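You operate a simulated robot arm through the tools that you are given. There is no shell and no other tool. Be economical: measure what you need, move in short steps, check, and stop when the job is done.

The job below is to be done with a simulated two-armed robot. You get a single attempt, and the scene is never put back.

## Task
Take the grey cloth from the teal table and lay it out flat on the beige table.

The check looks at the end state, three seconds after you hand in, the way a careful person would. Anything else that was tipped, shoved, dropped, spilled or broken makes it a failure. Flat cloth is picked up by pressing the open fingertips on it (5 to 10 N) and closing them slowly along it; thin cloth reads only 2 to 8 mm in the jaws.

## Robot
Two 7-joint arms with two-finger parallel grippers on one trunk, on a base that drives. Base frame: it is fixed to the floor where the robot stands at the start and does not move with it; the origin is under the middle of the robot, x ahead of it, y to its left, z up. Units: mm, rad, N and s.
The left shoulder is at the start at [70, 163, 1070], the right one opposite. Places, roughly: beige table [500, 2200, 800]. Payload 3.43 kg a hand.
The TCP of each hand is the grasp point between the finger pads, 34 mm short of the fingertips. In the tool frame z runs along the fingers and y along their closing line. Largest opening 128 mm; finger width 24, thickness 12; the body of the gripper, 48 by 130 mm, starts 96 mm behind the TCP.
Orientation is that of the tool frame in the base frame, as a unit quaternion [x, y, z, w]. With the fingers straight down and closing along the base's y, the tool's x points along the base's -x, its y along +y and its z along -z.

## Interface
- The arms move only by the tool play_rows. It takes "left_moves", "right_moves" or both (then of equal length, played together; a hand with none holds still); each is a list of rows, each a list of 3 entries, a list of its own where there are three numbers: the shift along the tool's x, y, z in units of 40 mm (1.0 is 40 mm), then the turn, a rotation vector about the tool's x, y, z in units of 5 degrees (1.0 is 5 degrees), then the gripper command, from -1 (fully open) to 1 (shut), values between in proportion. In form: [[[dx, dy, dz], [ax, ay, az], gripper], ...]. A call has 1 to 20 rows; each row shifts and turns the commanded pose from where the row before left it, along the tool's axes as they then stand. A call with a number of a shift or a turn outside -1 to 1 is refused whole. Each row takes 0.2 s and may step no farther than 50 mm and 0.15 rad from the row before; otherwise, or with a gripper value out of range, the whole call is refused. A pose out of reach is approached as far as the arm can. The call stops where the force on the tool passes 40 N (or 10 N more than at its start, if that is more) or the arm is blocked; 0.2 s more then pass. Each finger travels about 153 mm/s and halts on what it meets, pressing with about 42 N; the grip force reading is that of the motor and also rises with nothing between the fingers. The clock runs only during rows and for 0.2 s after the last one: add rows that do not move to give the fingers time. It gives the time, the measured TCP pose, the force on the tool (base axes), the opening and the grip force at its end, in the units of the frame above (readings bear some noise), and new pictures: "pictures" is both (left out), scene, wrist or none (wrist: the cameras of the hands that moved).
- Cameras (640 x 400 px; columns grow to the right, rows downward): "scene" is now at [141.3, -10.2, 1299.3]; the picture's right is [-0.14, -0.99, 0.00], its down [-0.62, 0.09, -0.78] and it looks along [0.77, -0.11, -0.63] (base axes); focal length 252 px, centre (320, 200). "left" rides on the left gripper at [76, 11, -160] in its tool frame; the picture's right is [-0.15, 0.99, 0.00], its down [-0.88, -0.13, -0.46] and it looks along [-0.45, -0.07, 0.89] (tool axes); focal length 234 px, centre (320, 200). "right" rides on the right gripper at [76, -11, -160] in its tool frame; the picture's right is [0.15, 0.99, 0.00], its down [-0.88, 0.13, -0.46] and it looks along [-0.45, 0.07, 0.89] (tool axes); focal length 234 px, centre (320, 200). There is no depth. A picture from a camera that has moved, and an enlarged one, comes with that camera's place and axes in the base frame and with its lens. The place of the scene camera against the robot may be out by one fixed shift of up to 12 mm in any direction.
- raise_lower(by): slides the trunk up (or, below 0, down) by that many mm; the arms and the scene camera ride with it, the base frame stays. It gives what a move gives, with no picture.
- steer(legs): drives the robot by 1 to 6 legs, each [ahead, left, turn to the left] in mm, mm and rad, along the robot's own axes; the way and the turn of a leg run together, so that a leg with both is an arc; at most 1500 mm and 3.142 rad a leg. The arms and the cameras ride along, it lands a little off, and it stops where it bumps. It gives what a move gives, and a new picture of the scene camera.
- aim_head(pan, tilt): turns the head with the scene camera to pan (to the left, within 1.501 rad either way) and tilt (down, from -0.506 to 1.204), counted from straight ahead of the robot. It gives what a move gives, and a new picture of the scene camera.
- close_up(camera, box): a new picture of the part [left, top, right, bottom] of that camera's present view, enlarged. The clock stands still meanwhile.
- sign_off(): hands the job in; it is judged then, once.

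Go step by step. Nothing tells you exact positions but the pictures and the camera data: compare them with the known pose of the tool, close in by small moves and look again before you grip or let go. The budget is 120 turns and 170 pictures, counting those below and the enlarged ones. Unless the task says otherwise, let go and move clear before handing in, and close with one line.

The tools are called after "Call:" by a JSON object that holds its "fn" and its "kwargs". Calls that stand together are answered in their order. play_rows: Moves the arms, as the interface text tells. Its arguments: {"type":"object","properties":{"left_moves":{"type":"array"},"right_moves":{"type":"array"},"pictures":{"type":"string","enum":["both","scene","wrist","none"]}},"required":[]} The other tools are called the same way: raise_lower (by) slides the trunk up or down; steer (legs) drives the base; aim_head (pan, tilt) turns the head that bears the scene camera; close_up (camera, box) takes an enlarged picture of a part of a camera's view; sign_off () hands the job in.

At the start:

```text
time_s: 0.0
left_tool_pos: [663.8, 228.9, 933.7]
left_tcp_rot: [0.0, 1.0, 0.0, 0.0]
left_ft_force: [0.5, 0.4, 0.1]
left_finger_gap: 128.0
left_grasp_force: 0.0
right_tool_pos: [663.6, -238.4, 949.4]
right_tcp_rot: [0.0, 1.0, 0.0, 0.001]
right_ft_force: [0.6, -0.3, -0.2]
right_finger_gap: 128.0
right_grasp_force: 0.0
trunk travel left (down, up): [-550.0, 390.0]
robot x, y, heading: [-1.3, 2.3, -0.001]
head pan, tilt: [-0.143, 0.679]
```

scene: 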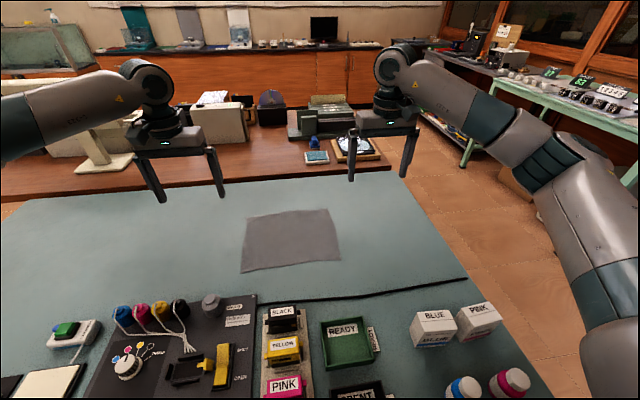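
right: 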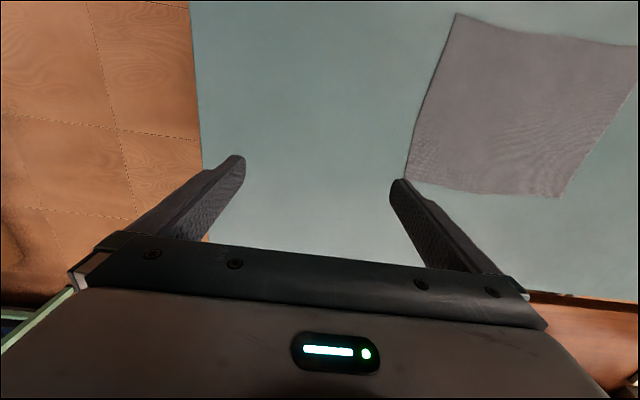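
left: 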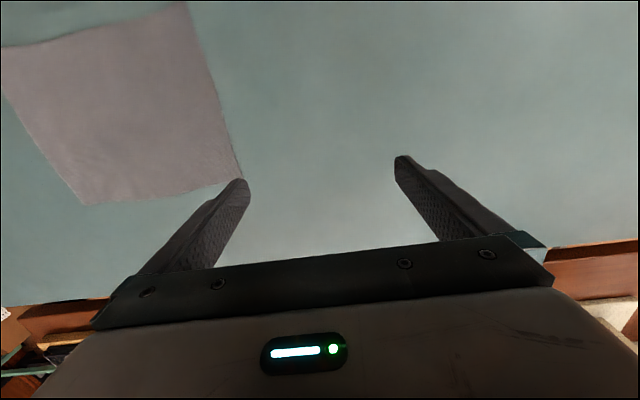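

The cloth lies at about x 550–765, y −125–137. Before picking it up I'll look left for the beige table.

Call:
{"fn": "aim_head", "kwargs": {"pan": 1.4, "tilt": 0.4}}

Call:
{"fn": "close_up", "kwargs": {"camera": "right", "box": [320, 0, 640, 200]}}

```text
time_s: 1.6
left_tool_pos: [662.3, 228.5, 934.5]
left_tcp_rot: [0.0, 1.0, -0.001, 0.0]
left_ft_force: [0.2, 0.7, -1.1]
left_finger_gap: 128.3
left_grasp_force: 0.0
right_tool_pos: [662.2, -239.6, 949.4]
right_tcp_rot: [0.001, 1.0, -0.001, 0.001]
right_ft_force: [-0.2, 0.7, -0.3]
right_finger_gap: 128.3
right_grasp_force: 0.0
trunk travel left (down, up): [-550.0, 390.0]
robot x, y, heading: [-1.6, 0.1, 0.001]
head pan, tilt: [1.4, 0.4]
camera scene: at [72.2, 93.3, 1324.3], right [0.99, -0.17, 0.0], down [-0.07, -0.38, -0.92], along [0.16, 0.91, -0.39], focal length 252 px, centre (320, 200)
```

scene: 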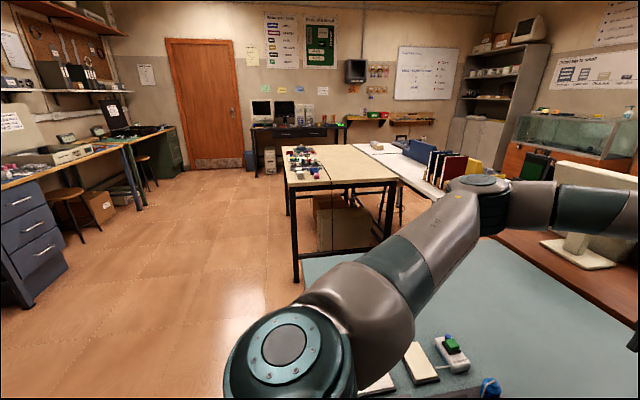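

```text
2.00 times, centred on (480, 100) of right
camera zoom: at [586.7, -250.2, 1109.4], right [-0.15, 0.99, 0.0], down [0.88, 0.13, 0.46], along [0.45, 0.07, -0.89], focal length 468 px, centre (0, 400)
```

zoom: 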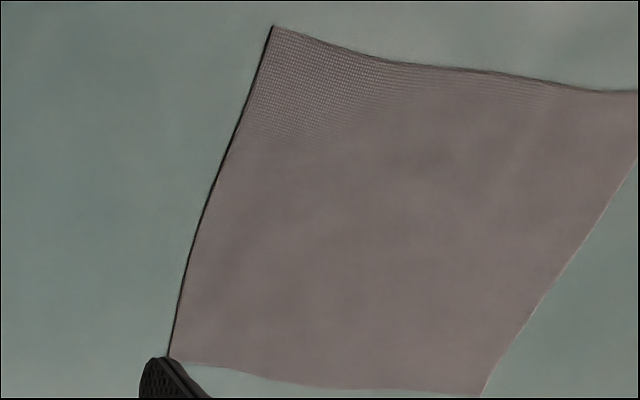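

The beige table is about 2 m to my left, with some objects on its left side. I'll zoom in on it.

Call:
{"fn": "close_up", "kwargs": {"camera": "scene", "box": [260, 120, 480, 257]}}

Call:
{"fn": "aim_head", "kwargs": {"pan": 0.0, "tilt": 0.8}}

```text
2.91 times, centred on (370, 188) of scene
camera zoom: at [72.2, 93.3, 1324.3], right [0.99, -0.17, 0.0], down [-0.07, -0.38, -0.92], along [0.16, 0.91, -0.39], focal length 732 px, centre (174, 234)
```

zoom: 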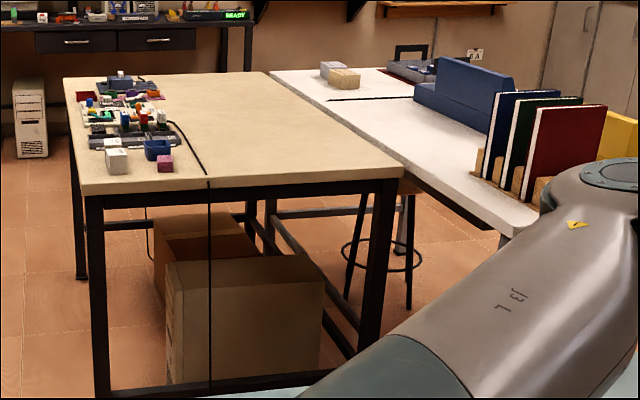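

```text
time_s: 3.2
left_tool_pos: [661.5, 228.1, 933.8]
left_tcp_rot: [0.001, 1.0, 0.0, 0.0]
left_ft_force: [0.3, -0.3, 0.3]
left_finger_gap: 128.0
left_grasp_force: 0.1
right_tool_pos: [662.5, -239.6, 950.5]
right_tcp_rot: [-0.001, 1.0, 0.001, -0.001]
right_ft_force: [-0.3, -0.2, 0.2]
right_finger_gap: 127.8
right_grasp_force: 0.1
trunk travel left (down, up): [-550.0, 390.0]
robot x, y, heading: [-2.6, -2.0, 0.005]
head pan, tilt: [0.0, 0.799]
camera scene: at [137.1, 2.1, 1289.2], right [0.0, -1.0, 0.0], down [-0.72, 0.0, -0.7], along [0.7, 0.0, -0.72], focal length 252 px, centre (320, 200)
```

scene: 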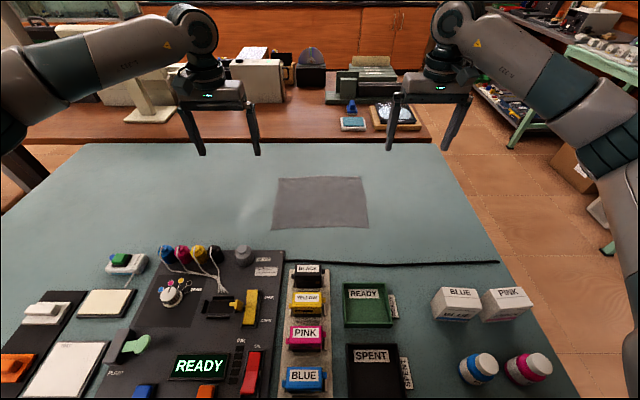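

Comparing the scene and wrist views, the surface appears to be nearer z≈805. The cloth then spans about x 500–690, y ±119. I'll move both hands above its near corners with narrowed fingers and check.

Call:
{"fn": "play_rows", "kwargs": {"left_moves": [[[0.59, -0.6, 0.2], [0, 0, 0], 0.0], [[0.59, -0.6, 0.2], [0, 0, 0], 0.44], [[0.59, -0.6, 0.2], [0, 0, 0], 0.44], [[0.59, -0.6, 0.2], [0, 0, 0], 0.44], [[0.59, -0.6, 0.2], [0, 0, 0], 0.44], [[0.59, -0.6, 0.2], [0, 0, 0], 0.44], [[0, 0, 0], [0, 0, 0], 0.44]], "right_moves": [[[0.6, 0.64, 0.27], [0, 0, 0], 0.0], [[0.6, 0.64, 0.27], [0, 0, 0], 0.44], [[0.6, 0.64, 0.27], [0, 0, 0], 0.44], [[0.6, 0.64, 0.27], [0, 0, 0], 0.44], [[0.6, 0.64, 0.27], [0, 0, 0], 0.44], [[0.6, 0.64, 0.27], [0, 0, 0], 0.44], [[0, 0, 0], [0, 0, 0], 0.44]]}}

```text
time_s: 4.8
left_tool_pos: [521.7, 83.9, 887.4]
left_tcp_rot: [-0.001, 1.0, 0.001, 0.001]
left_ft_force: [0.7, 0.3, 0.3]
left_finger_gap: 35.7
left_grasp_force: 0.1
right_tool_pos: [517.5, -85.3, 884.4]
right_tcp_rot: [0.0, 1.0, 0.0, 0.0]
right_ft_force: [-0.9, -1.1, -0.7]
right_finger_gap: 35.7
right_grasp_force: 0.1
trunk travel left (down, up): [-550.0, 390.0]
robot x, y, heading: [-0.9, 3.7, -0.001]
head pan, tilt: [0.0, 0.799]
camera scene: at [137.1, 2.0, 1289.2], right [0.0, -1.0, 0.0], down [-0.72, 0.0, -0.7], along [0.7, 0.0, -0.72], focal length 252 px, centre (320, 200)
camera right: at [440.9, -96.1, 1044.5], right [-0.15, 0.99, 0.0], down [0.88, 0.13, 0.46], along [0.45, 0.07, -0.89], focal length 234 px, centre (320, 200)
camera left: at [446.0, 95.4, 1046.9], right [0.15, 0.99, 0.0], down [0.88, -0.13, 0.46], along [0.45, -0.07, -0.89], focal length 234 px, centre (320, 200)
```

scene: 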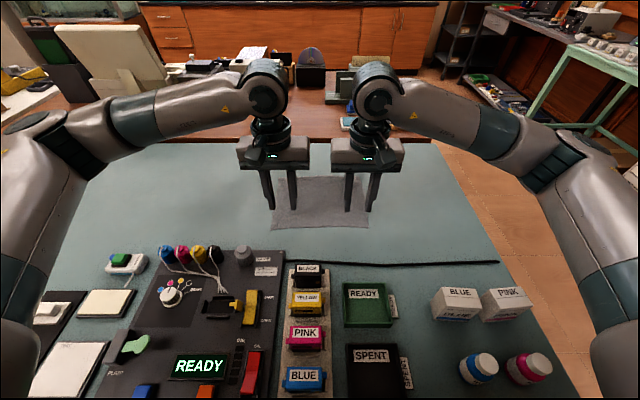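
right: 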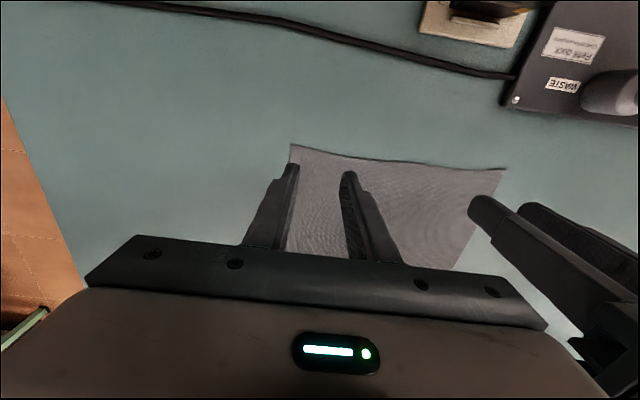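
left: 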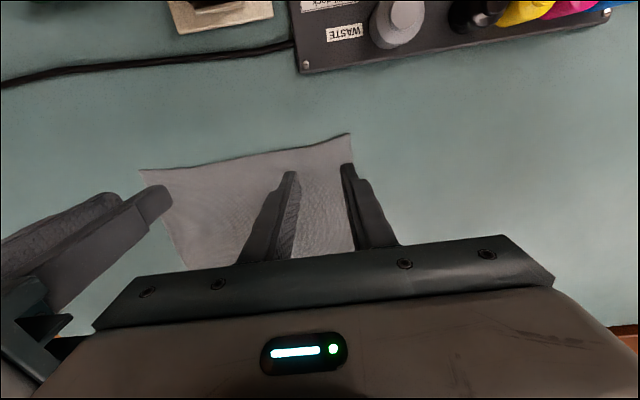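

The corner views put the surface at z≈800 and the corners at (504,−117) and (498,118). The hands are well placed, so I'll descend to just above the cloth and then press in small steps.

Call:
{"fn": "play_rows", "kwargs": {"left_moves": [[[0, 0, 0.6], [0, 0, 0], 0.44], [[0, 0, 0.5], [0, 0, 0], 0.44], [[0, 0, 0.1], [0, 0, 0], 0.44], [[0, 0, 0], [0, 0, 0], 0.44]], "right_moves": [[[0, 0, 0.6], [0, 0, 0], 0.44], [[0, 0, 0.5], [0, 0, 0], 0.44], [[0, 0, 0.03], [0, 0, 0], 0.44], [[0, 0, 0], [0, 0, 0], 0.44]], "pictures": "wrist"}}

```text
time_s: 5.8
left_tool_pos: [519.7, 83.3, 838.2]
left_tcp_rot: [0.0, 1.0, 0.0, 0.001]
left_ft_force: [0.3, -0.1, 0.8]
left_finger_gap: 35.9
left_grasp_force: 0.0
right_tool_pos: [519.0, -86.4, 839.3]
right_tcp_rot: [0.0, 1.0, 0.0, 0.0]
right_ft_force: [-0.3, 0.1, -0.6]
right_finger_gap: 35.6
right_grasp_force: 0.0
trunk travel left (down, up): [-550.0, 390.0]
robot x, y, heading: [-3.7, 1.5, 0.001]
head pan, tilt: [0.0, 0.799]
camera right: at [442.3, -97.3, 999.0], right [-0.15, 0.99, 0.0], down [0.88, 0.13, 0.46], along [0.45, 0.07, -0.89], focal length 234 px, centre (320, 200)
camera left: at [445.4, 94.8, 997.4], right [0.15, 0.99, 0.0], down [0.88, -0.13, 0.46], along [0.45, -0.07, -0.89], focal length 234 px, centre (320, 200)
```

right: 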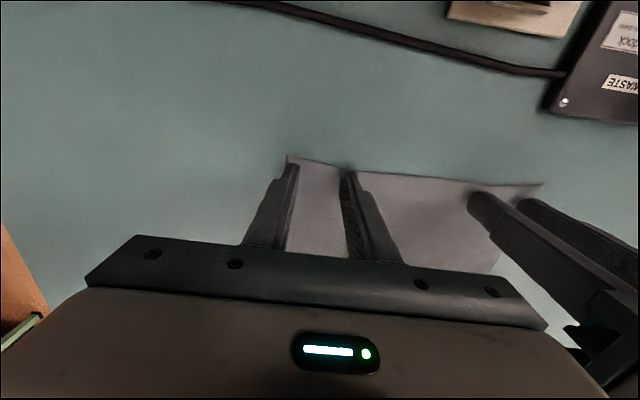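
left: 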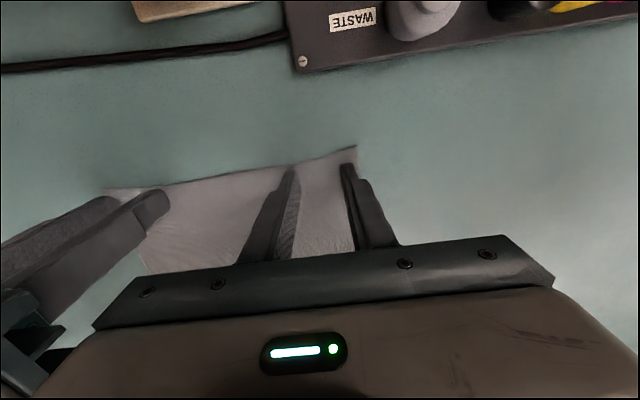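

The fingertips are about 4 mm above the cloth, so I'll ease down and read the forces.

Call:
{"fn": "play_rows", "kwargs": {"left_moves": [[[0, 0, 0.05], [0, 0, 0], 0.44], [[0, 0, 0.05], [0, 0, 0], 0.44], [[0, 0, 0], [0, 0, 0], 0.44]], "right_moves": [[[0, 0, 0.06], [0, 0, 0], 0.44], [[0, 0, 0.06], [0, 0, 0], 0.44], [[0, 0, 0], [0, 0, 0], 0.44]], "pictures": "none"}}

```text
time_s: 6.6
left_tool_pos: [520.1, 83.3, 835.4]
left_tcp_rot: [-0.001, 1.0, -0.001, 0.001]
left_ft_force: [2.5, 1.7, 15.0]
left_finger_gap: 36.1
left_grasp_force: 0.1
right_tool_pos: [519.1, -85.8, 835.1]
right_tcp_rot: [0.0, 1.0, 0.0, 0.001]
right_ft_force: [1.4, -0.6, 2.2]
right_finger_gap: 35.3
right_grasp_force: 0.0
trunk travel left (down, up): [-550.0, 390.0]
robot x, y, heading: [2.3, -1.8, -0.001]
head pan, tilt: [0.0, 0.799]
```

Contact is made: left is 15 N (a bit high), right 2 N (a bit low). I'll trim both.

Call:
{"fn": "play_rows", "kwargs": {"left_moves": [[[0, 0, -0.02], [0, 0, 0], 0.44], [[0, 0, 0], [0, 0, 0], 0.44]], "right_moves": [[[0, 0, 0.025], [0, 0, 0], 0.44], [[0, 0, 0], [0, 0, 0], 0.44]], "pictures": "none"}}

```text
time_s: 7.2
left_tool_pos: [519.1, 84.5, 833.2]
left_tcp_rot: [0.0, 1.0, 0.0, 0.0]
left_ft_force: [1.9, 0.8, 9.1]
left_finger_gap: 35.8
left_grasp_force: 0.0
right_tool_pos: [518.1, -86.1, 836.3]
right_tcp_rot: [0.0, 1.0, 0.0, 0.002]
right_ft_force: [2.0, -1.9, 15.4]
right_finger_gap: 35.8
right_grasp_force: 0.0
trunk travel left (down, up): [-550.0, 390.0]
robot x, y, heading: [1.7, -3.1, 0.003]
head pan, tilt: [0.0, 0.799]
```

Backing the right hand off slightly, then closing both slowly along the cloth.

Call:
{"fn": "play_rows", "kwargs": {"left_moves": [[[0, 0, 0], [0, 0, 0], 0.44], [[0, 0, 0], [0, 0, 0], 0.48], [[0, 0, 0], [0, 0, 0], 0.52], [[0, 0, 0], [0, 0, 0], 0.56], [[0, 0, 0], [0, 0, 0], 0.6], [[0, 0, 0], [0, 0, 0], 0.64], [[0, 0, 0], [0, 0, 0], 0.68], [[0, 0, 0], [0, 0, 0], 0.72], [[0, 0, 0], [0, 0, 0], 0.76], [[0, 0, 0], [0, 0, 0], 0.8], [[0, 0, 0], [0, 0, 0], 0.84], [[0, 0, 0], [0, 0, 0], 0.88], [[0, 0, 0], [0, 0, 0], 0.92], [[0, 0, 0], [0, 0, 0], 0.96], [[0, 0, 0], [0, 0, 0], 1], [[0, 0, 0], [0, 0, 0], 1], [[0, 0, 0], [0, 0, 0], 1]], "right_moves": [[[0, 0, -0.014], [0, 0, 0], 0.44], [[0, 0, 0], [0, 0, 0], 0.48], [[0, 0, 0], [0, 0, 0], 0.52], [[0, 0, 0], [0, 0, 0], 0.56], [[0, 0, 0], [0, 0, 0], 0.6], [[0, 0, 0], [0, 0, 0], 0.64], [[0, 0, 0], [0, 0, 0], 0.68], [[0, 0, 0], [0, 0, 0], 0.72], [[0, 0, 0], [0, 0, 0], 0.76], [[0, 0, 0], [0, 0, 0], 0.8], [[0, 0, 0], [0, 0, 0], 0.84], [[0, 0, 0], [0, 0, 0], 0.88], [[0, 0, 0], [0, 0, 0], 0.92], [[0, 0, 0], [0, 0, 0], 0.96], [[0, 0, 0], [0, 0, 0], 1], [[0, 0, 0], [0, 0, 0], 1], [[0, 0, 0], [0, 0, 0], 1]], "pictures": "wrist"}}

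```text
time_s: 10.8
left_tool_pos: [519.8, 82.4, 836.1]
left_tcp_rot: [0.0, 1.0, -0.001, 0.001]
left_ft_force: [0.6, -16.2, 7.2]
left_finger_gap: 1.8
left_grasp_force: 36.6
right_tool_pos: [517.2, -84.5, 834.8]
right_tcp_rot: [0.0, 1.0, 0.001, 0.001]
right_ft_force: [-0.5, 15.2, 12.3]
right_finger_gap: 1.9
right_grasp_force: 36.5
trunk travel left (down, up): [-550.0, 390.0]
robot x, y, heading: [0.9, -1.2, -0.005]
head pan, tilt: [0.0, 0.799]
camera right: at [441.5, -96.4, 994.8], right [-0.15, 0.99, 0.0], down [0.88, 0.13, 0.46], along [0.45, 0.07, -0.89], focal length 234 px, centre (320, 200)
camera left: at [444.5, 94.8, 994.5], right [0.15, 0.99, 0.0], down [0.88, -0.13, 0.46], along [0.45, -0.07, -0.89], focal length 234 px, centre (320, 200)
```

right: 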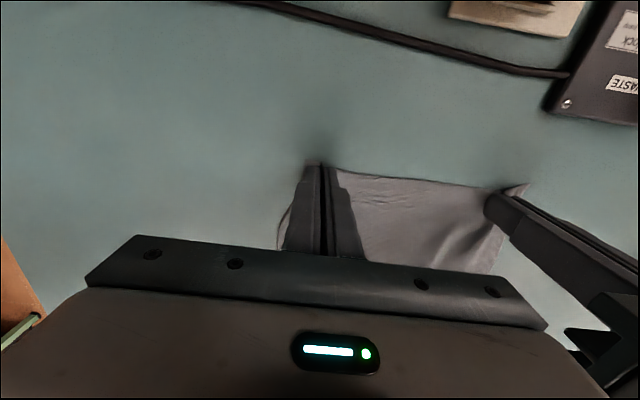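
left: 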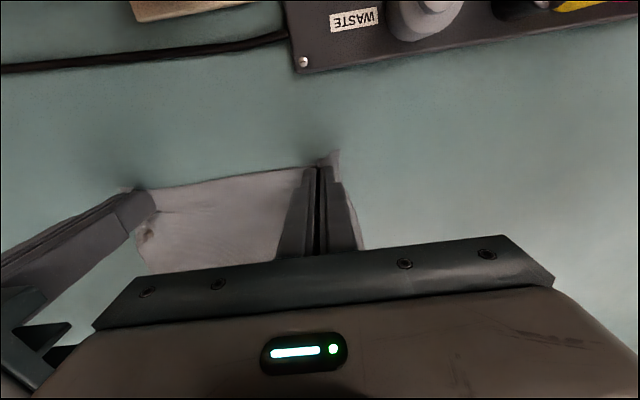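

Both jaws read about 1.9 mm and the cloth is taut (±16 N) between the hands, so it seems held. I'll relax the tension slightly and lift a little to check.

Call:
{"fn": "play_rows", "kwargs": {"left_moves": [[[0, -0.03, -0.1], [0, 0, 0], 1], [[0, 0, -0.3], [0, 0, 0], 1], [[0, 0, -0.4], [0, 0, 0], 1], [[0, 0, 0], [0, 0, 0], 1]], "right_moves": [[[0, 0.03, -0.1], [0, 0, 0], 1], [[0, 0, -0.3], [0, 0, 0], 1], [[0, 0, -0.4], [0, 0, 0], 1], [[0, 0, 0], [0, 0, 0], 1]]}}

```text
time_s: 11.8
left_tool_pos: [520.9, 84.6, 866.2]
left_tcp_rot: [-0.001, 1.0, 0.0, -0.001]
left_ft_force: [0.2, -12.0, -0.1]
left_finger_gap: 1.8
left_grasp_force: 36.6
right_tool_pos: [520.7, -83.5, 867.7]
right_tcp_rot: [0.0, 1.0, 0.001, -0.001]
right_ft_force: [-0.6, 12.8, -0.3]
right_finger_gap: 1.6
right_grasp_force: 36.4
trunk travel left (down, up): [-550.0, 390.0]
robot x, y, heading: [-7.1, -2.1, -0.004]
head pan, tilt: [0.0, 0.799]
camera scene: at [137.1, 1.9, 1289.2], right [0.0, -1.0, 0.0], down [-0.72, 0.0, -0.7], along [0.7, 0.0, -0.72], focal length 252 px, centre (320, 200)
camera right: at [444.5, -95.0, 1027.5], right [-0.15, 0.99, 0.0], down [0.88, 0.13, 0.45], along [0.45, 0.07, -0.89], focal length 234 px, centre (320, 200)
camera left: at [446.1, 94.9, 1026.2], right [0.15, 0.99, 0.0], down [0.88, -0.13, 0.46], along [0.45, -0.07, -0.89], focal length 234 px, centre (320, 200)
```

scene: 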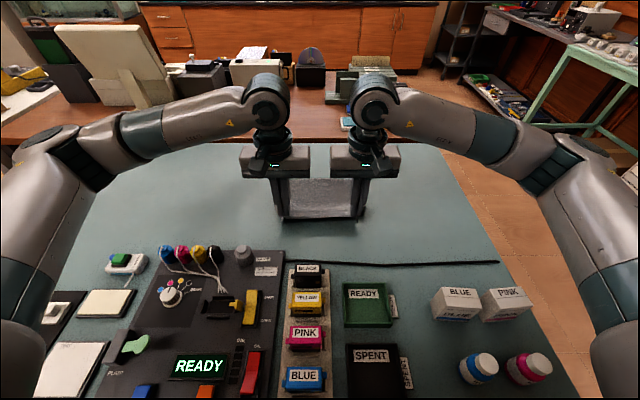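
right: 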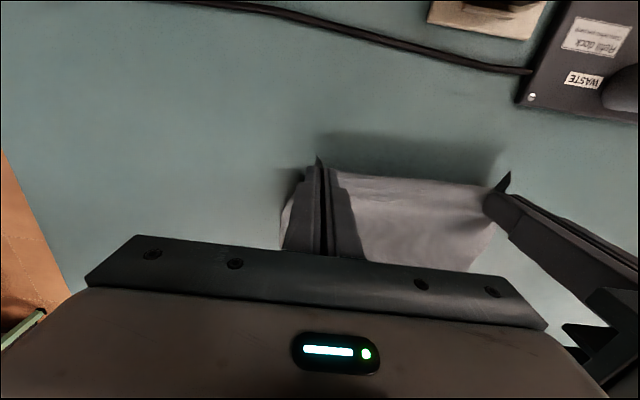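
left: 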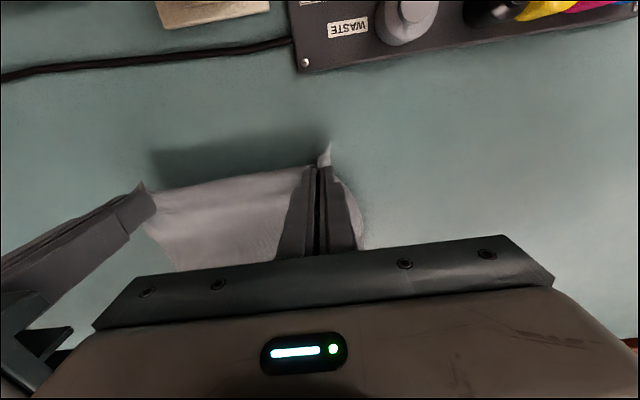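

Both corners are held and the cloth is lifting cleanly. I'll ease the tension a little and raise the trunk so the cloth hangs clear of everything.

Call:
{"fn": "play_rows", "kwargs": {"left_moves": [[[0, -0.04, 0], [0, 0, 0], 1], [[0, 0, 0], [0, 0, 0], 1]], "right_moves": [[[0, 0.04, 0], [0, 0, 0], 1], [[0, 0, 0], [0, 0, 0], 1]], "pictures": "none"}}

Call:
{"fn": "raise_lower", "kwargs": {"by": 330}}

Call:
{"fn": "aim_head", "kwargs": {"pan": 0.0, "tilt": 0.9}}

```text
time_s: 12.4
left_tool_pos: [520.3, 82.3, 866.8]
left_tcp_rot: [0.0, 1.0, 0.001, 0.0]
left_ft_force: [0.8, -8.0, -0.3]
left_finger_gap: 1.7
left_grasp_force: 36.8
right_tool_pos: [520.5, -83.0, 868.2]
right_tcp_rot: [0.0, 1.0, 0.0, 0.0]
right_ft_force: [-0.9, 7.2, -0.2]
right_finger_gap: 1.5
right_grasp_force: 36.3
trunk travel left (down, up): [-550.0, 390.0]
robot x, y, heading: [-2.2, -2.5, 0.003]
head pan, tilt: [0.0, 0.799]
```

```text
time_s: 15.6
left_tool_pos: [521.2, 82.6, 1196.9]
left_tcp_rot: [0.001, 1.0, 0.0, 0.001]
left_ft_force: [-0.7, -5.6, -0.2]
left_finger_gap: 1.4
left_grasp_force: 36.7
right_tool_pos: [518.5, -81.8, 1197.0]
right_tcp_rot: [0.0, 1.0, 0.0, 0.0]
right_ft_force: [-0.6, 4.9, -0.1]
right_finger_gap: 1.5
right_grasp_force: 36.0
trunk travel left (down, up): [-880.0, 60.0]
robot x, y, heading: [-3.0, 1.0, -0.001]
head pan, tilt: [0.0, 0.799]
```

```text
time_s: 16.3
left_tool_pos: [520.9, 81.8, 1197.2]
left_tcp_rot: [-0.001, 1.0, 0.0, 0.0]
left_ft_force: [0.3, -5.5, -0.1]
left_finger_gap: 1.7
left_grasp_force: 36.6
right_tool_pos: [520.3, -83.3, 1197.5]
right_tcp_rot: [0.0, 1.0, 0.0, 0.0]
right_ft_force: [-0.1, 5.7, -0.2]
right_finger_gap: 1.8
right_grasp_force: 36.5
trunk travel left (down, up): [-880.0, 60.0]
robot x, y, heading: [0.6, -0.3, -0.002]
head pan, tilt: [0.0, 0.901]
camera scene: at [132.1, 2.0, 1611.3], right [0.0, -1.0, 0.0], down [-0.78, 0.0, -0.62], along [0.62, 0.0, -0.78], focal length 252 px, centre (320, 200)
```

scene: 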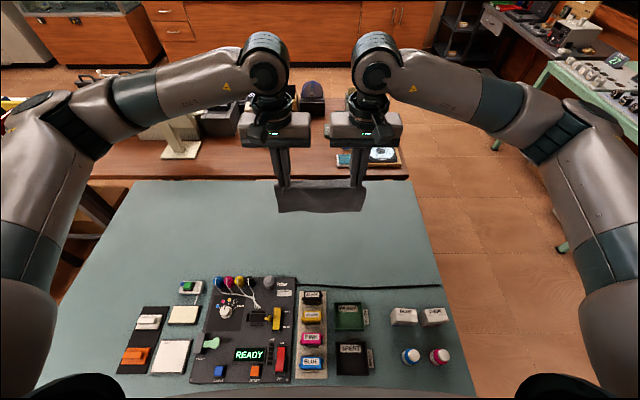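

The cloth hangs freely from both hands. I'll back off, look around, then drive left.

Call:
{"fn": "steer", "kwargs": {"legs": [[-150, 0, 0]]}}

Call:
{"fn": "aim_head", "kwargs": {"pan": 1.2, "tilt": 0.6}}

```text
time_s: 17.6
left_tool_pos: [372.6, 83.4, 1195.4]
left_tcp_rot: [-0.002, 1.0, 0.0, -0.002]
left_ft_force: [1.1, -5.4, 0.0]
left_finger_gap: 1.6
left_grasp_force: 36.2
right_tool_pos: [372.9, -80.9, 1195.7]
right_tcp_rot: [-0.002, 1.0, 0.0, -0.001]
right_ft_force: [0.3, 5.9, -0.2]
right_finger_gap: 1.9
right_grasp_force: 36.3
trunk travel left (down, up): [-880.0, 60.0]
robot x, y, heading: [-148.4, -3.4, 0.004]
head pan, tilt: [0.0, 0.901]
camera scene: at [-14.6, 2.2, 1611.0], right [0.0, -1.0, 0.0], down [-0.79, 0.0, -0.62], along [0.62, 0.0, -0.79], focal length 252 px, centre (320, 200)
```

scene: 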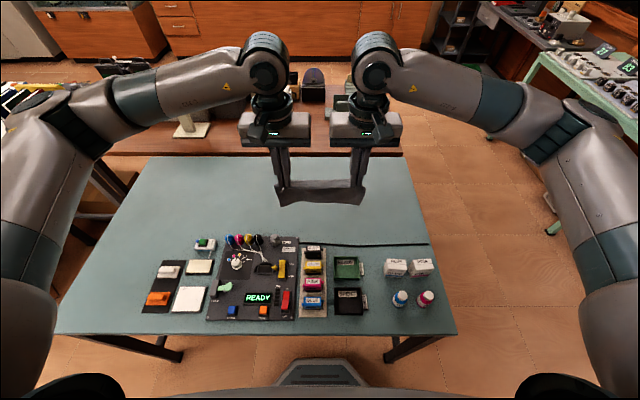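

```text
time_s: 19.1
left_tool_pos: [370.9, 83.9, 1198.2]
left_tcp_rot: [-0.003, 1.0, -0.001, 0.0]
left_ft_force: [0.3, -5.0, -0.1]
left_finger_gap: 1.8
left_grasp_force: 36.4
right_tool_pos: [370.1, -80.8, 1199.7]
right_tcp_rot: [-0.002, 1.0, 0.0, -0.001]
right_ft_force: [0.4, 4.6, -0.1]
right_finger_gap: 2.0
right_grasp_force: 36.9
trunk travel left (down, up): [-880.0, 60.0]
robot x, y, heading: [-152.5, -2.1, 0.004]
head pan, tilt: [1.201, 0.6]
camera scene: at [-62.3, 84.4, 1636.1], right [0.93, -0.36, 0.0], down [-0.2, -0.53, -0.82], along [0.3, 0.77, -0.57], focal length 252 px, centre (320, 200)
```

scene: 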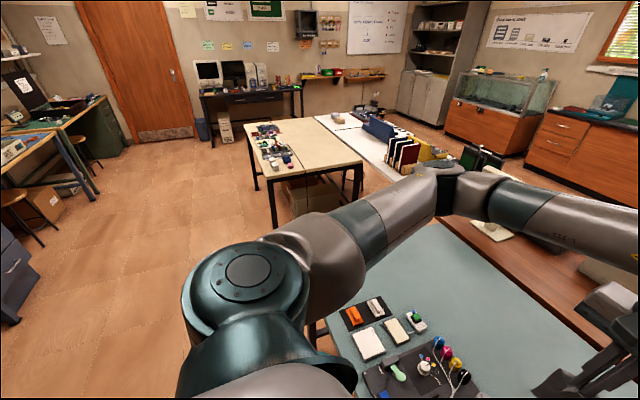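

The floor on the left is clear, so I'll drive left 1500 mm and look at the beige table.

Call:
{"fn": "steer", "kwargs": {"legs": [[0, 1500, 0]]}}

Call:
{"fn": "aim_head", "kwargs": {"pan": 0.6, "tilt": 0.7}}

```text
time_s: 26.4
left_tool_pos: [373.3, 1565.6, 1197.3]
left_tcp_rot: [0.002, 1.0, 0.001, -0.001]
left_ft_force: [0.3, -4.6, -0.2]
left_finger_gap: 1.6
left_grasp_force: 36.7
right_tool_pos: [371.6, 1401.0, 1198.1]
right_tcp_rot: [0.003, 1.0, 0.0, -0.001]
right_ft_force: [-0.3, 5.8, 0.6]
right_finger_gap: 1.8
right_grasp_force: 36.3
trunk travel left (down, up): [-880.0, 60.0]
robot x, y, heading: [-148.9, 1486.4, -0.006]
head pan, tilt: [1.201, 0.6]
camera scene: at [-60.3, 1569.8, 1636.1], right [0.93, -0.37, 0.0], down [-0.21, -0.53, -0.83], along [0.3, 0.77, -0.56], focal length 252 px, centre (320, 200)
```

scene: 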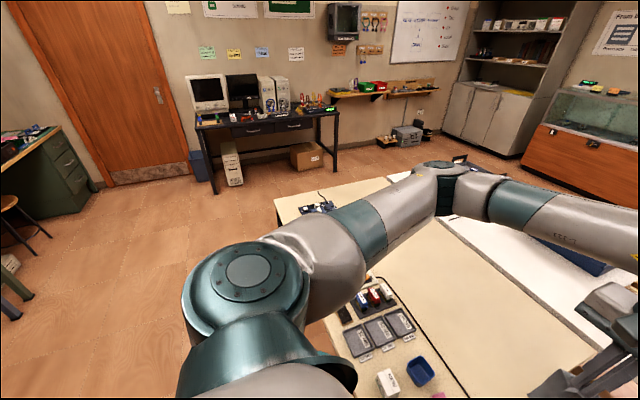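

```text
time_s: 27.4
left_tool_pos: [373.4, 1564.4, 1197.1]
left_tcp_rot: [0.002, 1.0, 0.0, 0.0]
left_ft_force: [-0.1, -4.6, 0.0]
left_finger_gap: 1.7
left_grasp_force: 36.7
right_tool_pos: [371.3, 1401.3, 1196.9]
right_tcp_rot: [0.003, 1.0, 0.0, 0.0]
right_ft_force: [0.1, 5.4, -0.5]
right_finger_gap: 1.6
right_grasp_force: 36.6
trunk travel left (down, up): [-880.0, 60.0]
robot x, y, heading: [-149.6, 1479.4, -0.004]
head pan, tilt: [0.6, 0.7]
camera scene: at [-22.4, 1535.6, 1627.5], right [0.56, -0.83, 0.0], down [-0.53, -0.36, -0.76], along [0.63, 0.43, -0.64], focal length 252 px, centre (320, 200)
```

scene: 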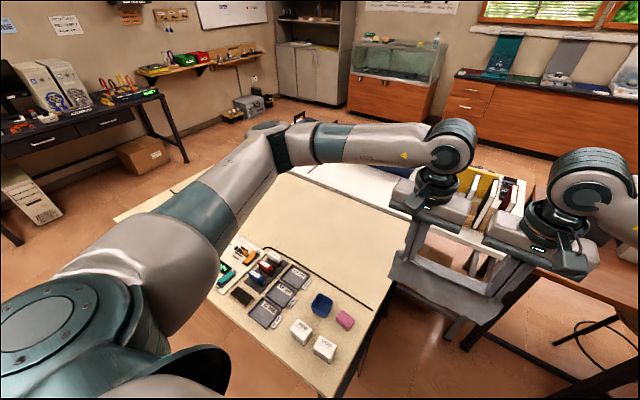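

The beige table's objects sit on its near (robot) side at x≲420, and the far half is free. I'll drive on to y≈1980 and look straight ahead.

Call:
{"fn": "steer", "kwargs": {"legs": [[0, 550, 0]]}}

Call:
{"fn": "aim_head", "kwargs": {"pan": 0.0, "tilt": 0.85}}

```text
time_s: 30.6
left_tool_pos: [370.9, 2121.7, 1197.4]
left_tcp_rot: [-0.003, 1.0, 0.0, -0.001]
left_ft_force: [0.1, -5.0, -0.4]
left_finger_gap: 1.5
left_grasp_force: 36.7
right_tool_pos: [369.8, 1956.8, 1197.8]
right_tcp_rot: [-0.002, 1.0, 0.0, 0.0]
right_ft_force: [-0.3, 5.1, -1.3]
right_finger_gap: 1.7
right_grasp_force: 36.6
trunk travel left (down, up): [-880.0, 60.0]
robot x, y, heading: [-150.0, 2037.9, 0.004]
head pan, tilt: [0.6, 0.7]
camera scene: at [-23.6, 2087.1, 1627.6], right [0.57, -0.82, 0.0], down [-0.53, -0.37, -0.77], along [0.63, 0.44, -0.64], focal length 252 px, centre (320, 200)
```

scene: 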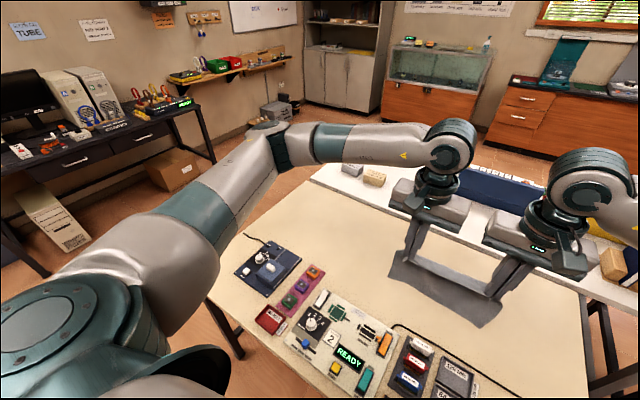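

```text
time_s: 31.6
left_tool_pos: [371.7, 2121.9, 1196.8]
left_tcp_rot: [-0.002, 1.0, 0.0, 0.001]
left_ft_force: [0.0, -4.3, 0.0]
left_finger_gap: 1.9
left_grasp_force: 36.7
right_tool_pos: [371.7, 1957.7, 1197.7]
right_tcp_rot: [-0.001, 1.0, 0.001, -0.001]
right_ft_force: [-0.4, 5.4, -0.2]
right_finger_gap: 1.8
right_grasp_force: 36.4
trunk travel left (down, up): [-880.0, 60.0]
robot x, y, heading: [-149.9, 2038.3, 0.003]
head pan, tilt: [0.0, 0.85]
camera scene: at [-14.4, 2040.7, 1615.2], right [0.01, -1.0, 0.0], down [-0.75, 0.0, -0.66], along [0.66, 0.0, -0.75], focal length 252 px, centre (320, 200)
```

scene: 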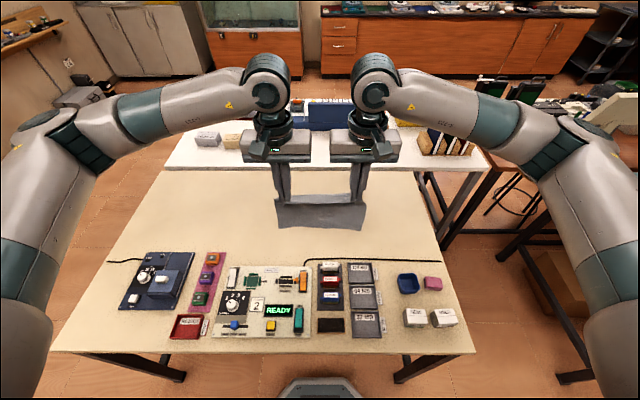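

The cloth hangs centred, and the free area is x≈435–850 between the kits and the far edge. I'll drive ahead 130 mm, then reach the hands forward and up over the free area.

Call:
{"fn": "steer", "kwargs": {"legs": [[130, 0, 0]]}}

Call:
{"fn": "play_rows", "kwargs": {"left_moves": [[[-0.4, 0, -0.15], [0, 0, 0], 1], [[-0.5, 0, -0.2], [0, 0, 0], 1], [[-0.5, 0, -0.2], [0, 0, 0], 1], [[-0.5, 0, -0.2], [0, 0, 0], 1], [[-0.5, 0, -0.2], [0, 0, 0], 1], [[-0.5, 0, -0.2], [0, 0, 0], 1], [[-0.5, 0, -0.2], [0, 0, 0], 1], [[-0.5, 0, -0.2], [0, 0, 0], 1], [[-0.5, 0, -0.2], [0, 0, 0], 1], [[-0.5, 0, -0.2], [0, 0, 0], 1], [[-0.5, 0, -0.2], [0, 0, 0], 1], [[-0.5, 0, -0.2], [0, 0, 0], 1], [[0, 0, 0], [0, 0, 0], 1]], "right_moves": [[[-0.4, 0, -0.15], [0, 0, 0], 1], [[-0.5, 0, -0.2], [0, 0, 0], 1], [[-0.5, 0, -0.2], [0, 0, 0], 1], [[-0.5, 0, -0.2], [0, 0, 0], 1], [[-0.5, 0, -0.2], [0, 0, 0], 1], [[-0.5, 0, -0.2], [0, 0, 0], 1], [[-0.5, 0, -0.2], [0, 0, 0], 1], [[-0.5, 0, -0.2], [0, 0, 0], 1], [[-0.5, 0, -0.2], [0, 0, 0], 1], [[-0.5, 0, -0.2], [0, 0, 0], 1], [[-0.5, 0, -0.2], [0, 0, 0], 1], [[-0.5, 0, -0.2], [0, 0, 0], 1], [[0, 0, 0], [0, 0, 0], 1]], "pictures": "scene"}}

```text
time_s: 32.9
left_tool_pos: [498.8, 2122.1, 1198.0]
left_tcp_rot: [-0.001, 1.0, 0.0, 0.002]
left_ft_force: [0.2, -4.7, -0.2]
left_finger_gap: 1.8
left_grasp_force: 36.7
right_tool_pos: [498.4, 1957.9, 1198.8]
right_tcp_rot: [-0.001, 1.0, 0.001, 0.001]
right_ft_force: [-1.1, 4.4, 0.5]
right_finger_gap: 1.7
right_grasp_force: 36.6
trunk travel left (down, up): [-880.0, 60.0]
robot x, y, heading: [-16.3, 2036.0, 0.005]
head pan, tilt: [0.0, 0.85]
camera scene: at [112.3, 2041.3, 1615.5], right [0.0, -1.0, 0.0], down [-0.75, 0.0, -0.66], along [0.66, 0.0, -0.75], focal length 252 px, centre (320, 200)
```

scene: 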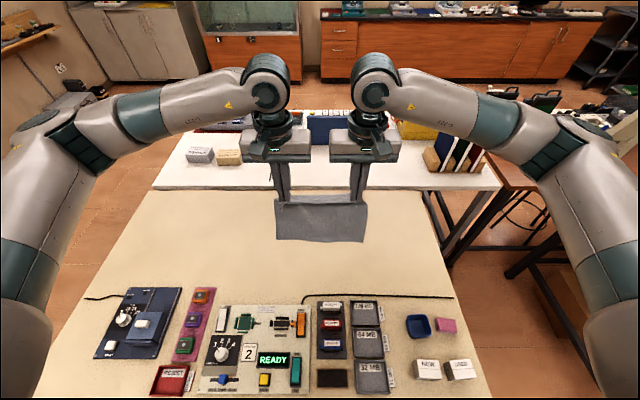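

```text
time_s: 35.7
left_tool_pos: [737.1, 2122.4, 1291.3]
left_tcp_rot: [-0.002, 1.0, -0.001, -0.001]
left_ft_force: [0.7, -4.2, -0.7]
left_finger_gap: 1.7
left_grasp_force: 36.3
right_tool_pos: [736.5, 1959.3, 1290.9]
right_tcp_rot: [-0.002, 1.0, 0.0, 0.0]
right_ft_force: [0.2, 4.2, 0.0]
right_finger_gap: 1.7
right_grasp_force: 36.7
trunk travel left (down, up): [-880.0, 60.0]
robot x, y, heading: [-15.9, 2039.7, 0.003]
head pan, tilt: [0.0, 0.85]
camera scene: at [114.6, 2041.3, 1615.2], right [0.0, -1.0, 0.0], down [-0.75, 0.0, -0.66], along [0.66, 0.0, -0.75], focal length 252 px, centre (320, 200)
```

scene: 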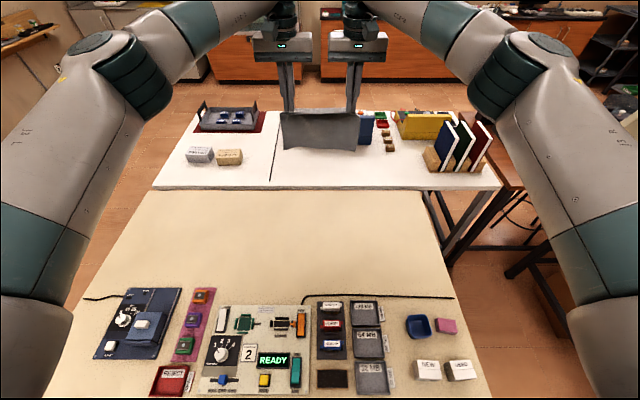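

The hands are extended, and the cloth bottom will be at the far part of the free area. I'll lower the trunk partway and use the parallax to measure the table's height.

Call:
{"fn": "raise_lower", "kwargs": {"by": -180}}

Call:
{"fn": "aim_head", "kwargs": {"pan": 0.0, "tilt": 0.85}}

Call:
{"fn": "close_up", "kwargs": {"camera": "left", "box": [0, 0, 640, 400]}}

```text
time_s: 37.7
left_tool_pos: [735.5, 2123.4, 1110.2]
left_tcp_rot: [-0.003, 1.0, 0.0, 0.0]
left_ft_force: [-0.1, -4.0, -0.5]
left_finger_gap: 1.6
left_grasp_force: 35.8
right_tool_pos: [736.2, 1959.2, 1112.0]
right_tcp_rot: [-0.001, 1.0, 0.0, 0.0]
right_ft_force: [0.3, 4.2, 0.0]
right_finger_gap: 1.9
right_grasp_force: 36.5
trunk travel left (down, up): [-700.0, 240.0]
robot x, y, heading: [-21.2, 2041.2, 0.006]
head pan, tilt: [0.0, 0.85]
```

```text
time_s: 38.3
left_tool_pos: [736.7, 2123.5, 1110.6]
left_tcp_rot: [-0.002, 1.0, 0.0, -0.001]
left_ft_force: [0.1, -5.0, 0.4]
left_finger_gap: 1.7
left_grasp_force: 36.5
right_tool_pos: [736.6, 1959.0, 1110.1]
right_tcp_rot: [-0.002, 1.0, 0.0, 0.001]
right_ft_force: [0.2, 5.0, 0.6]
right_finger_gap: 1.7
right_grasp_force: 36.8
trunk travel left (down, up): [-700.0, 240.0]
robot x, y, heading: [-20.8, 2038.1, 0.004]
head pan, tilt: [0.0, 0.85]
camera scene: at [114.7, 2041.3, 1435.2], right [0.0, -1.0, 0.0], down [-0.75, 0.0, -0.66], along [0.66, 0.0, -0.75], focal length 252 px, centre (320, 200)
```

scene: 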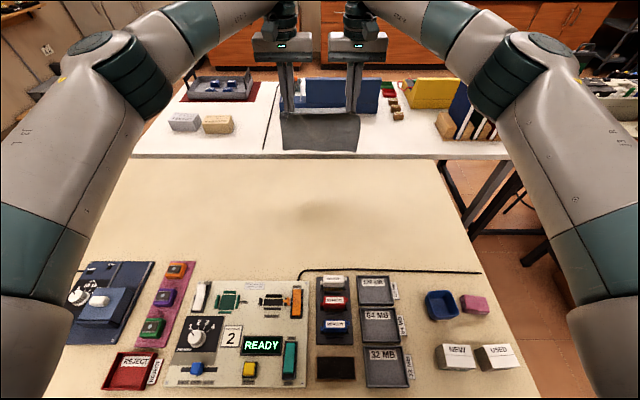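

```text
1.00 times, centred on (320, 200) of left
camera zoom: at [661.3, 2134.5, 1270.2], right [0.14, 0.99, 0.0], down [0.88, -0.13, 0.46], along [0.45, -0.07, -0.89], focal length 234 px, centre (320, 200)
```

zoom: 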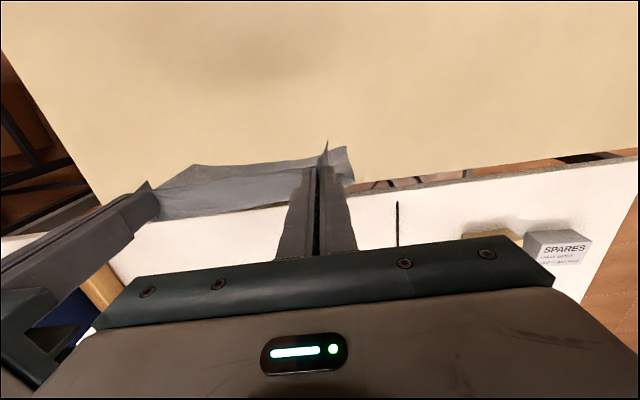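

I estimate the table top at z≈800–810 with its far edge at x≈890. I'll zoom in on the hanging cloth to see its true extent.

Call:
{"fn": "close_up", "kwargs": {"camera": "scene", "box": [240, 60, 400, 160]}}

Call:
{"fn": "close_up", "kwargs": {"camera": "right", "box": [0, 0, 640, 400]}}

```text
4.00 times, centred on (320, 110) of scene
camera zoom: at [114.7, 2041.3, 1435.2], right [0.0, -1.0, 0.0], down [-0.75, 0.0, -0.66], along [0.66, 0.0, -0.75], focal length 1007 px, centre (320, 560)
```

zoom: 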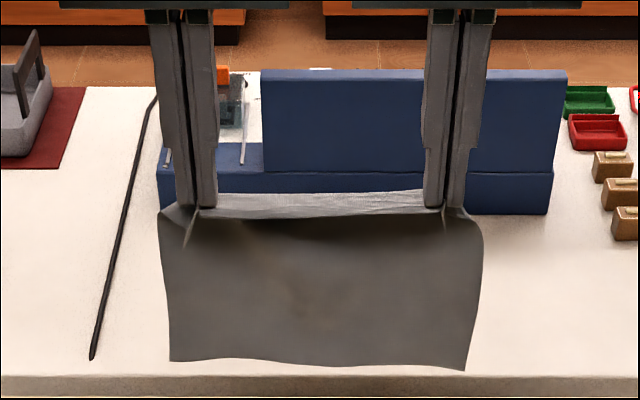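

```text
1.00 times, centred on (320, 200) of right
camera zoom: at [660.0, 1947.8, 1270.9], right [-0.15, 0.99, 0.0], down [0.88, 0.13, 0.46], along [0.45, 0.07, -0.89], focal length 234 px, centre (320, 200)
```

zoom: 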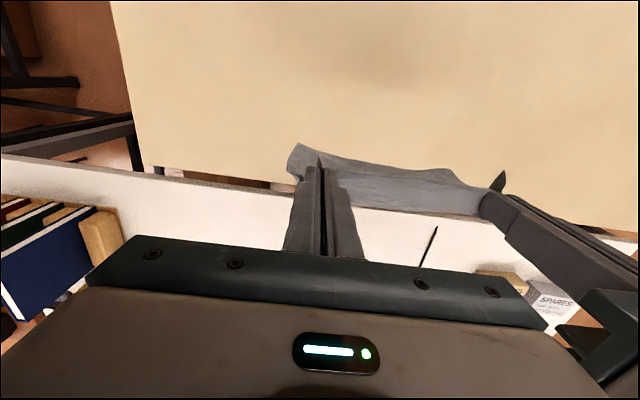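

The stiff cloth bows forward, away from the robot, and its hem is at roughly z≈920–950. That is the right direction for laying it down, so I'll lower another 90 mm and look.

Call:
{"fn": "raise_lower", "kwargs": {"by": -90}}

Call:
{"fn": "close_up", "kwargs": {"camera": "scene", "box": [200, 60, 440, 210]}}

Call:
{"fn": "close_up", "kwargs": {"camera": "right", "box": [160, 60, 640, 360]}}

```text
time_s: 39.5
left_tool_pos: [735.1, 2124.0, 1021.6]
left_tcp_rot: [-0.001, 1.0, 0.0, 0.0]
left_ft_force: [0.1, -3.8, 0.1]
left_finger_gap: 1.7
left_grasp_force: 36.6
right_tool_pos: [735.4, 1958.9, 1022.9]
right_tcp_rot: [-0.002, 1.0, 0.0, 0.0]
right_ft_force: [0.7, 4.1, 0.2]
right_finger_gap: 1.8
right_grasp_force: 36.2
trunk travel left (down, up): [-610.0, 330.0]
robot x, y, heading: [-19.4, 2040.9, 0.002]
head pan, tilt: [0.0, 0.85]
```

```text
2.67 times, centred on (320, 135) of scene
camera zoom: at [114.4, 2041.3, 1345.3], right [0.0, -1.0, 0.0], down [-0.75, 0.0, -0.66], along [0.66, 0.0, -0.75], focal length 671 px, centre (320, 373)
```

zoom: 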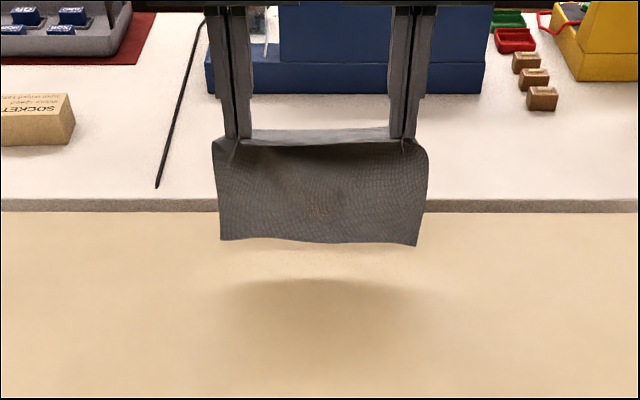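

```text
1.33 times, centred on (400, 210) of right
camera zoom: at [659.7, 1947.8, 1181.2], right [-0.15, 0.99, 0.0], down [0.88, 0.13, 0.46], along [0.45, 0.07, -0.89], focal length 312 px, centre (213, 187)
```

zoom: 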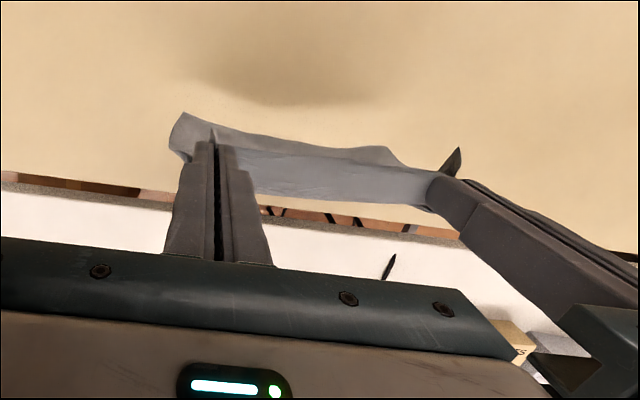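

The hem is about 20–60 mm above the table. I'll lower the hands in small steps and watch for touchdown.

Call:
{"fn": "play_rows", "kwargs": {"left_moves": [[[0, 0, 0.3], [0, 0, 0], 1], [[0, 0, 0.35], [0, 0, 0], 1], [[0, 0, 0], [0, 0, 0], 1]], "right_moves": [[[0, 0, 0.3], [0, 0, 0], 1], [[0, 0, 0.35], [0, 0, 0], 1], [[0, 0, 0], [0, 0, 0], 1]], "pictures": "none"}}

Call:
{"fn": "close_up", "kwargs": {"camera": "scene", "box": [200, 80, 440, 230]}}

```text
time_s: 40.3
left_tool_pos: [736.3, 2123.8, 995.2]
left_tcp_rot: [-0.002, 1.0, 0.0, 0.001]
left_ft_force: [0.3, -5.0, 0.1]
left_finger_gap: 1.7
left_grasp_force: 36.5
right_tool_pos: [735.6, 1960.4, 994.3]
right_tcp_rot: [-0.002, 1.0, 0.001, 0.0]
right_ft_force: [-0.6, 4.5, 0.7]
right_finger_gap: 1.8
right_grasp_force: 36.7
trunk travel left (down, up): [-610.0, 330.0]
robot x, y, heading: [-16.1, 2037.0, 0.009]
head pan, tilt: [0.0, 0.85]
```

```text
2.67 times, centred on (320, 155) of scene
camera zoom: at [114.5, 2041.2, 1345.3], right [0.0, -1.0, 0.0], down [-0.75, 0.0, -0.66], along [0.66, 0.0, -0.75], focal length 671 px, centre (320, 320)
```

zoom: 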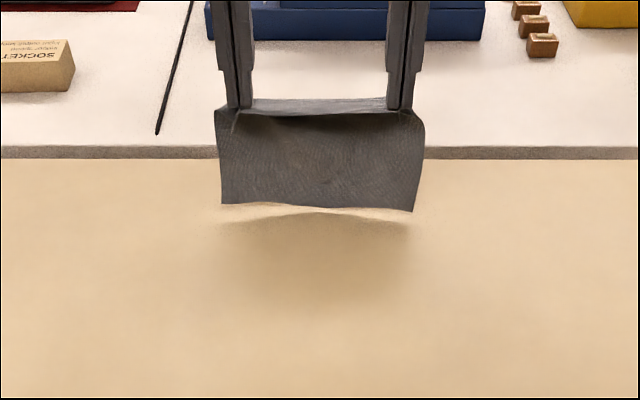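

The hem is just touching down at x≈770. Now I'll move the hands back and down together to lay the cloth, half the way first.

Call:
{"fn": "play_rows", "kwargs": {"left_moves": [[[0, 0, 0.2], [0, 0, 0], 1], [[0.2, 0, 0.25], [0, 0, 0], 1], [[0.29, 0, 0.28], [0, 0, 0], 1], [[0.29, 0, 0.28], [0, 0, 0], 1], [[0.29, 0, 0.28], [0, 0, 0], 1], [[0.29, 0, 0.28], [0, 0, 0], 1], [[0.29, 0, 0.28], [0, 0, 0], 1], [[0, 0, 0], [0, 0, 0], 1]], "right_moves": [[[0, 0, 0.2], [0, 0, 0], 1], [[0.2, 0, 0.25], [0, 0, 0], 1], [[0.29, 0, 0.28], [0, 0, 0], 1], [[0.29, 0, 0.28], [0, 0, 0], 1], [[0.29, 0, 0.28], [0, 0, 0], 1], [[0.29, 0, 0.28], [0, 0, 0], 1], [[0.29, 0, 0.28], [0, 0, 0], 1], [[0, 0, 0], [0, 0, 0], 1]]}}

```text
time_s: 42.1
left_tool_pos: [670.7, 2123.1, 921.8]
left_tcp_rot: [-0.002, 1.0, 0.001, 0.001]
left_ft_force: [0.5, -3.7, 0.4]
left_finger_gap: 1.7
left_grasp_force: 36.2
right_tool_pos: [671.7, 1959.3, 921.8]
right_tcp_rot: [-0.002, 1.0, 0.001, 0.001]
right_ft_force: [0.2, 3.9, 0.7]
right_finger_gap: 1.6
right_grasp_force: 36.2
trunk travel left (down, up): [-610.0, 330.0]
robot x, y, heading: [-21.8, 2039.7, 0.005]
head pan, tilt: [0.0, 0.85]
camera scene: at [114.8, 2041.2, 1345.2], right [0.0, -1.0, 0.0], down [-0.75, 0.0, -0.66], along [0.66, 0.0, -0.75], focal length 252 px, centre (320, 200)
camera right: at [593.6, 1947.9, 1081.1], right [-0.15, 0.99, 0.0], down [0.88, 0.13, 0.46], along [0.45, 0.07, -0.89], focal length 234 px, centre (320, 200)
camera left: at [595.4, 2134.2, 1080.2], right [0.14, 0.99, 0.0], down [0.88, -0.13, 0.46], along [0.45, -0.07, -0.89], focal length 234 px, centre (320, 200)
```

scene: 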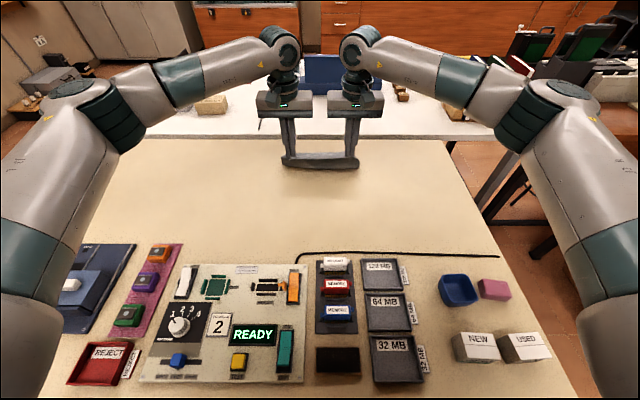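
right: 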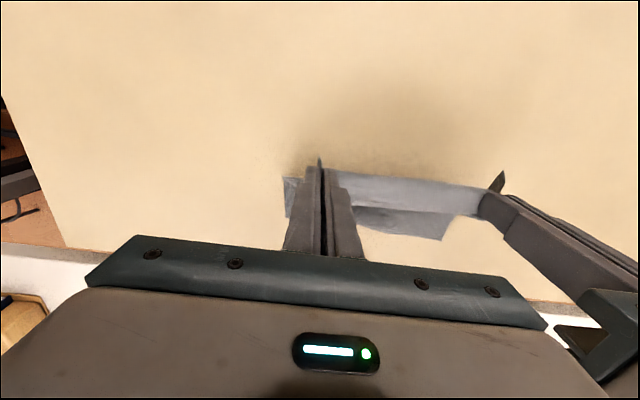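
left: 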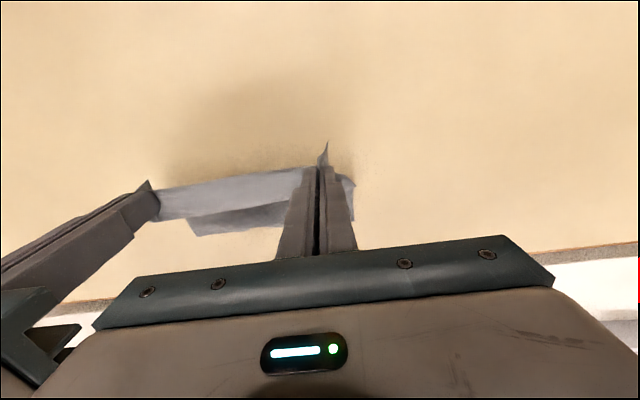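

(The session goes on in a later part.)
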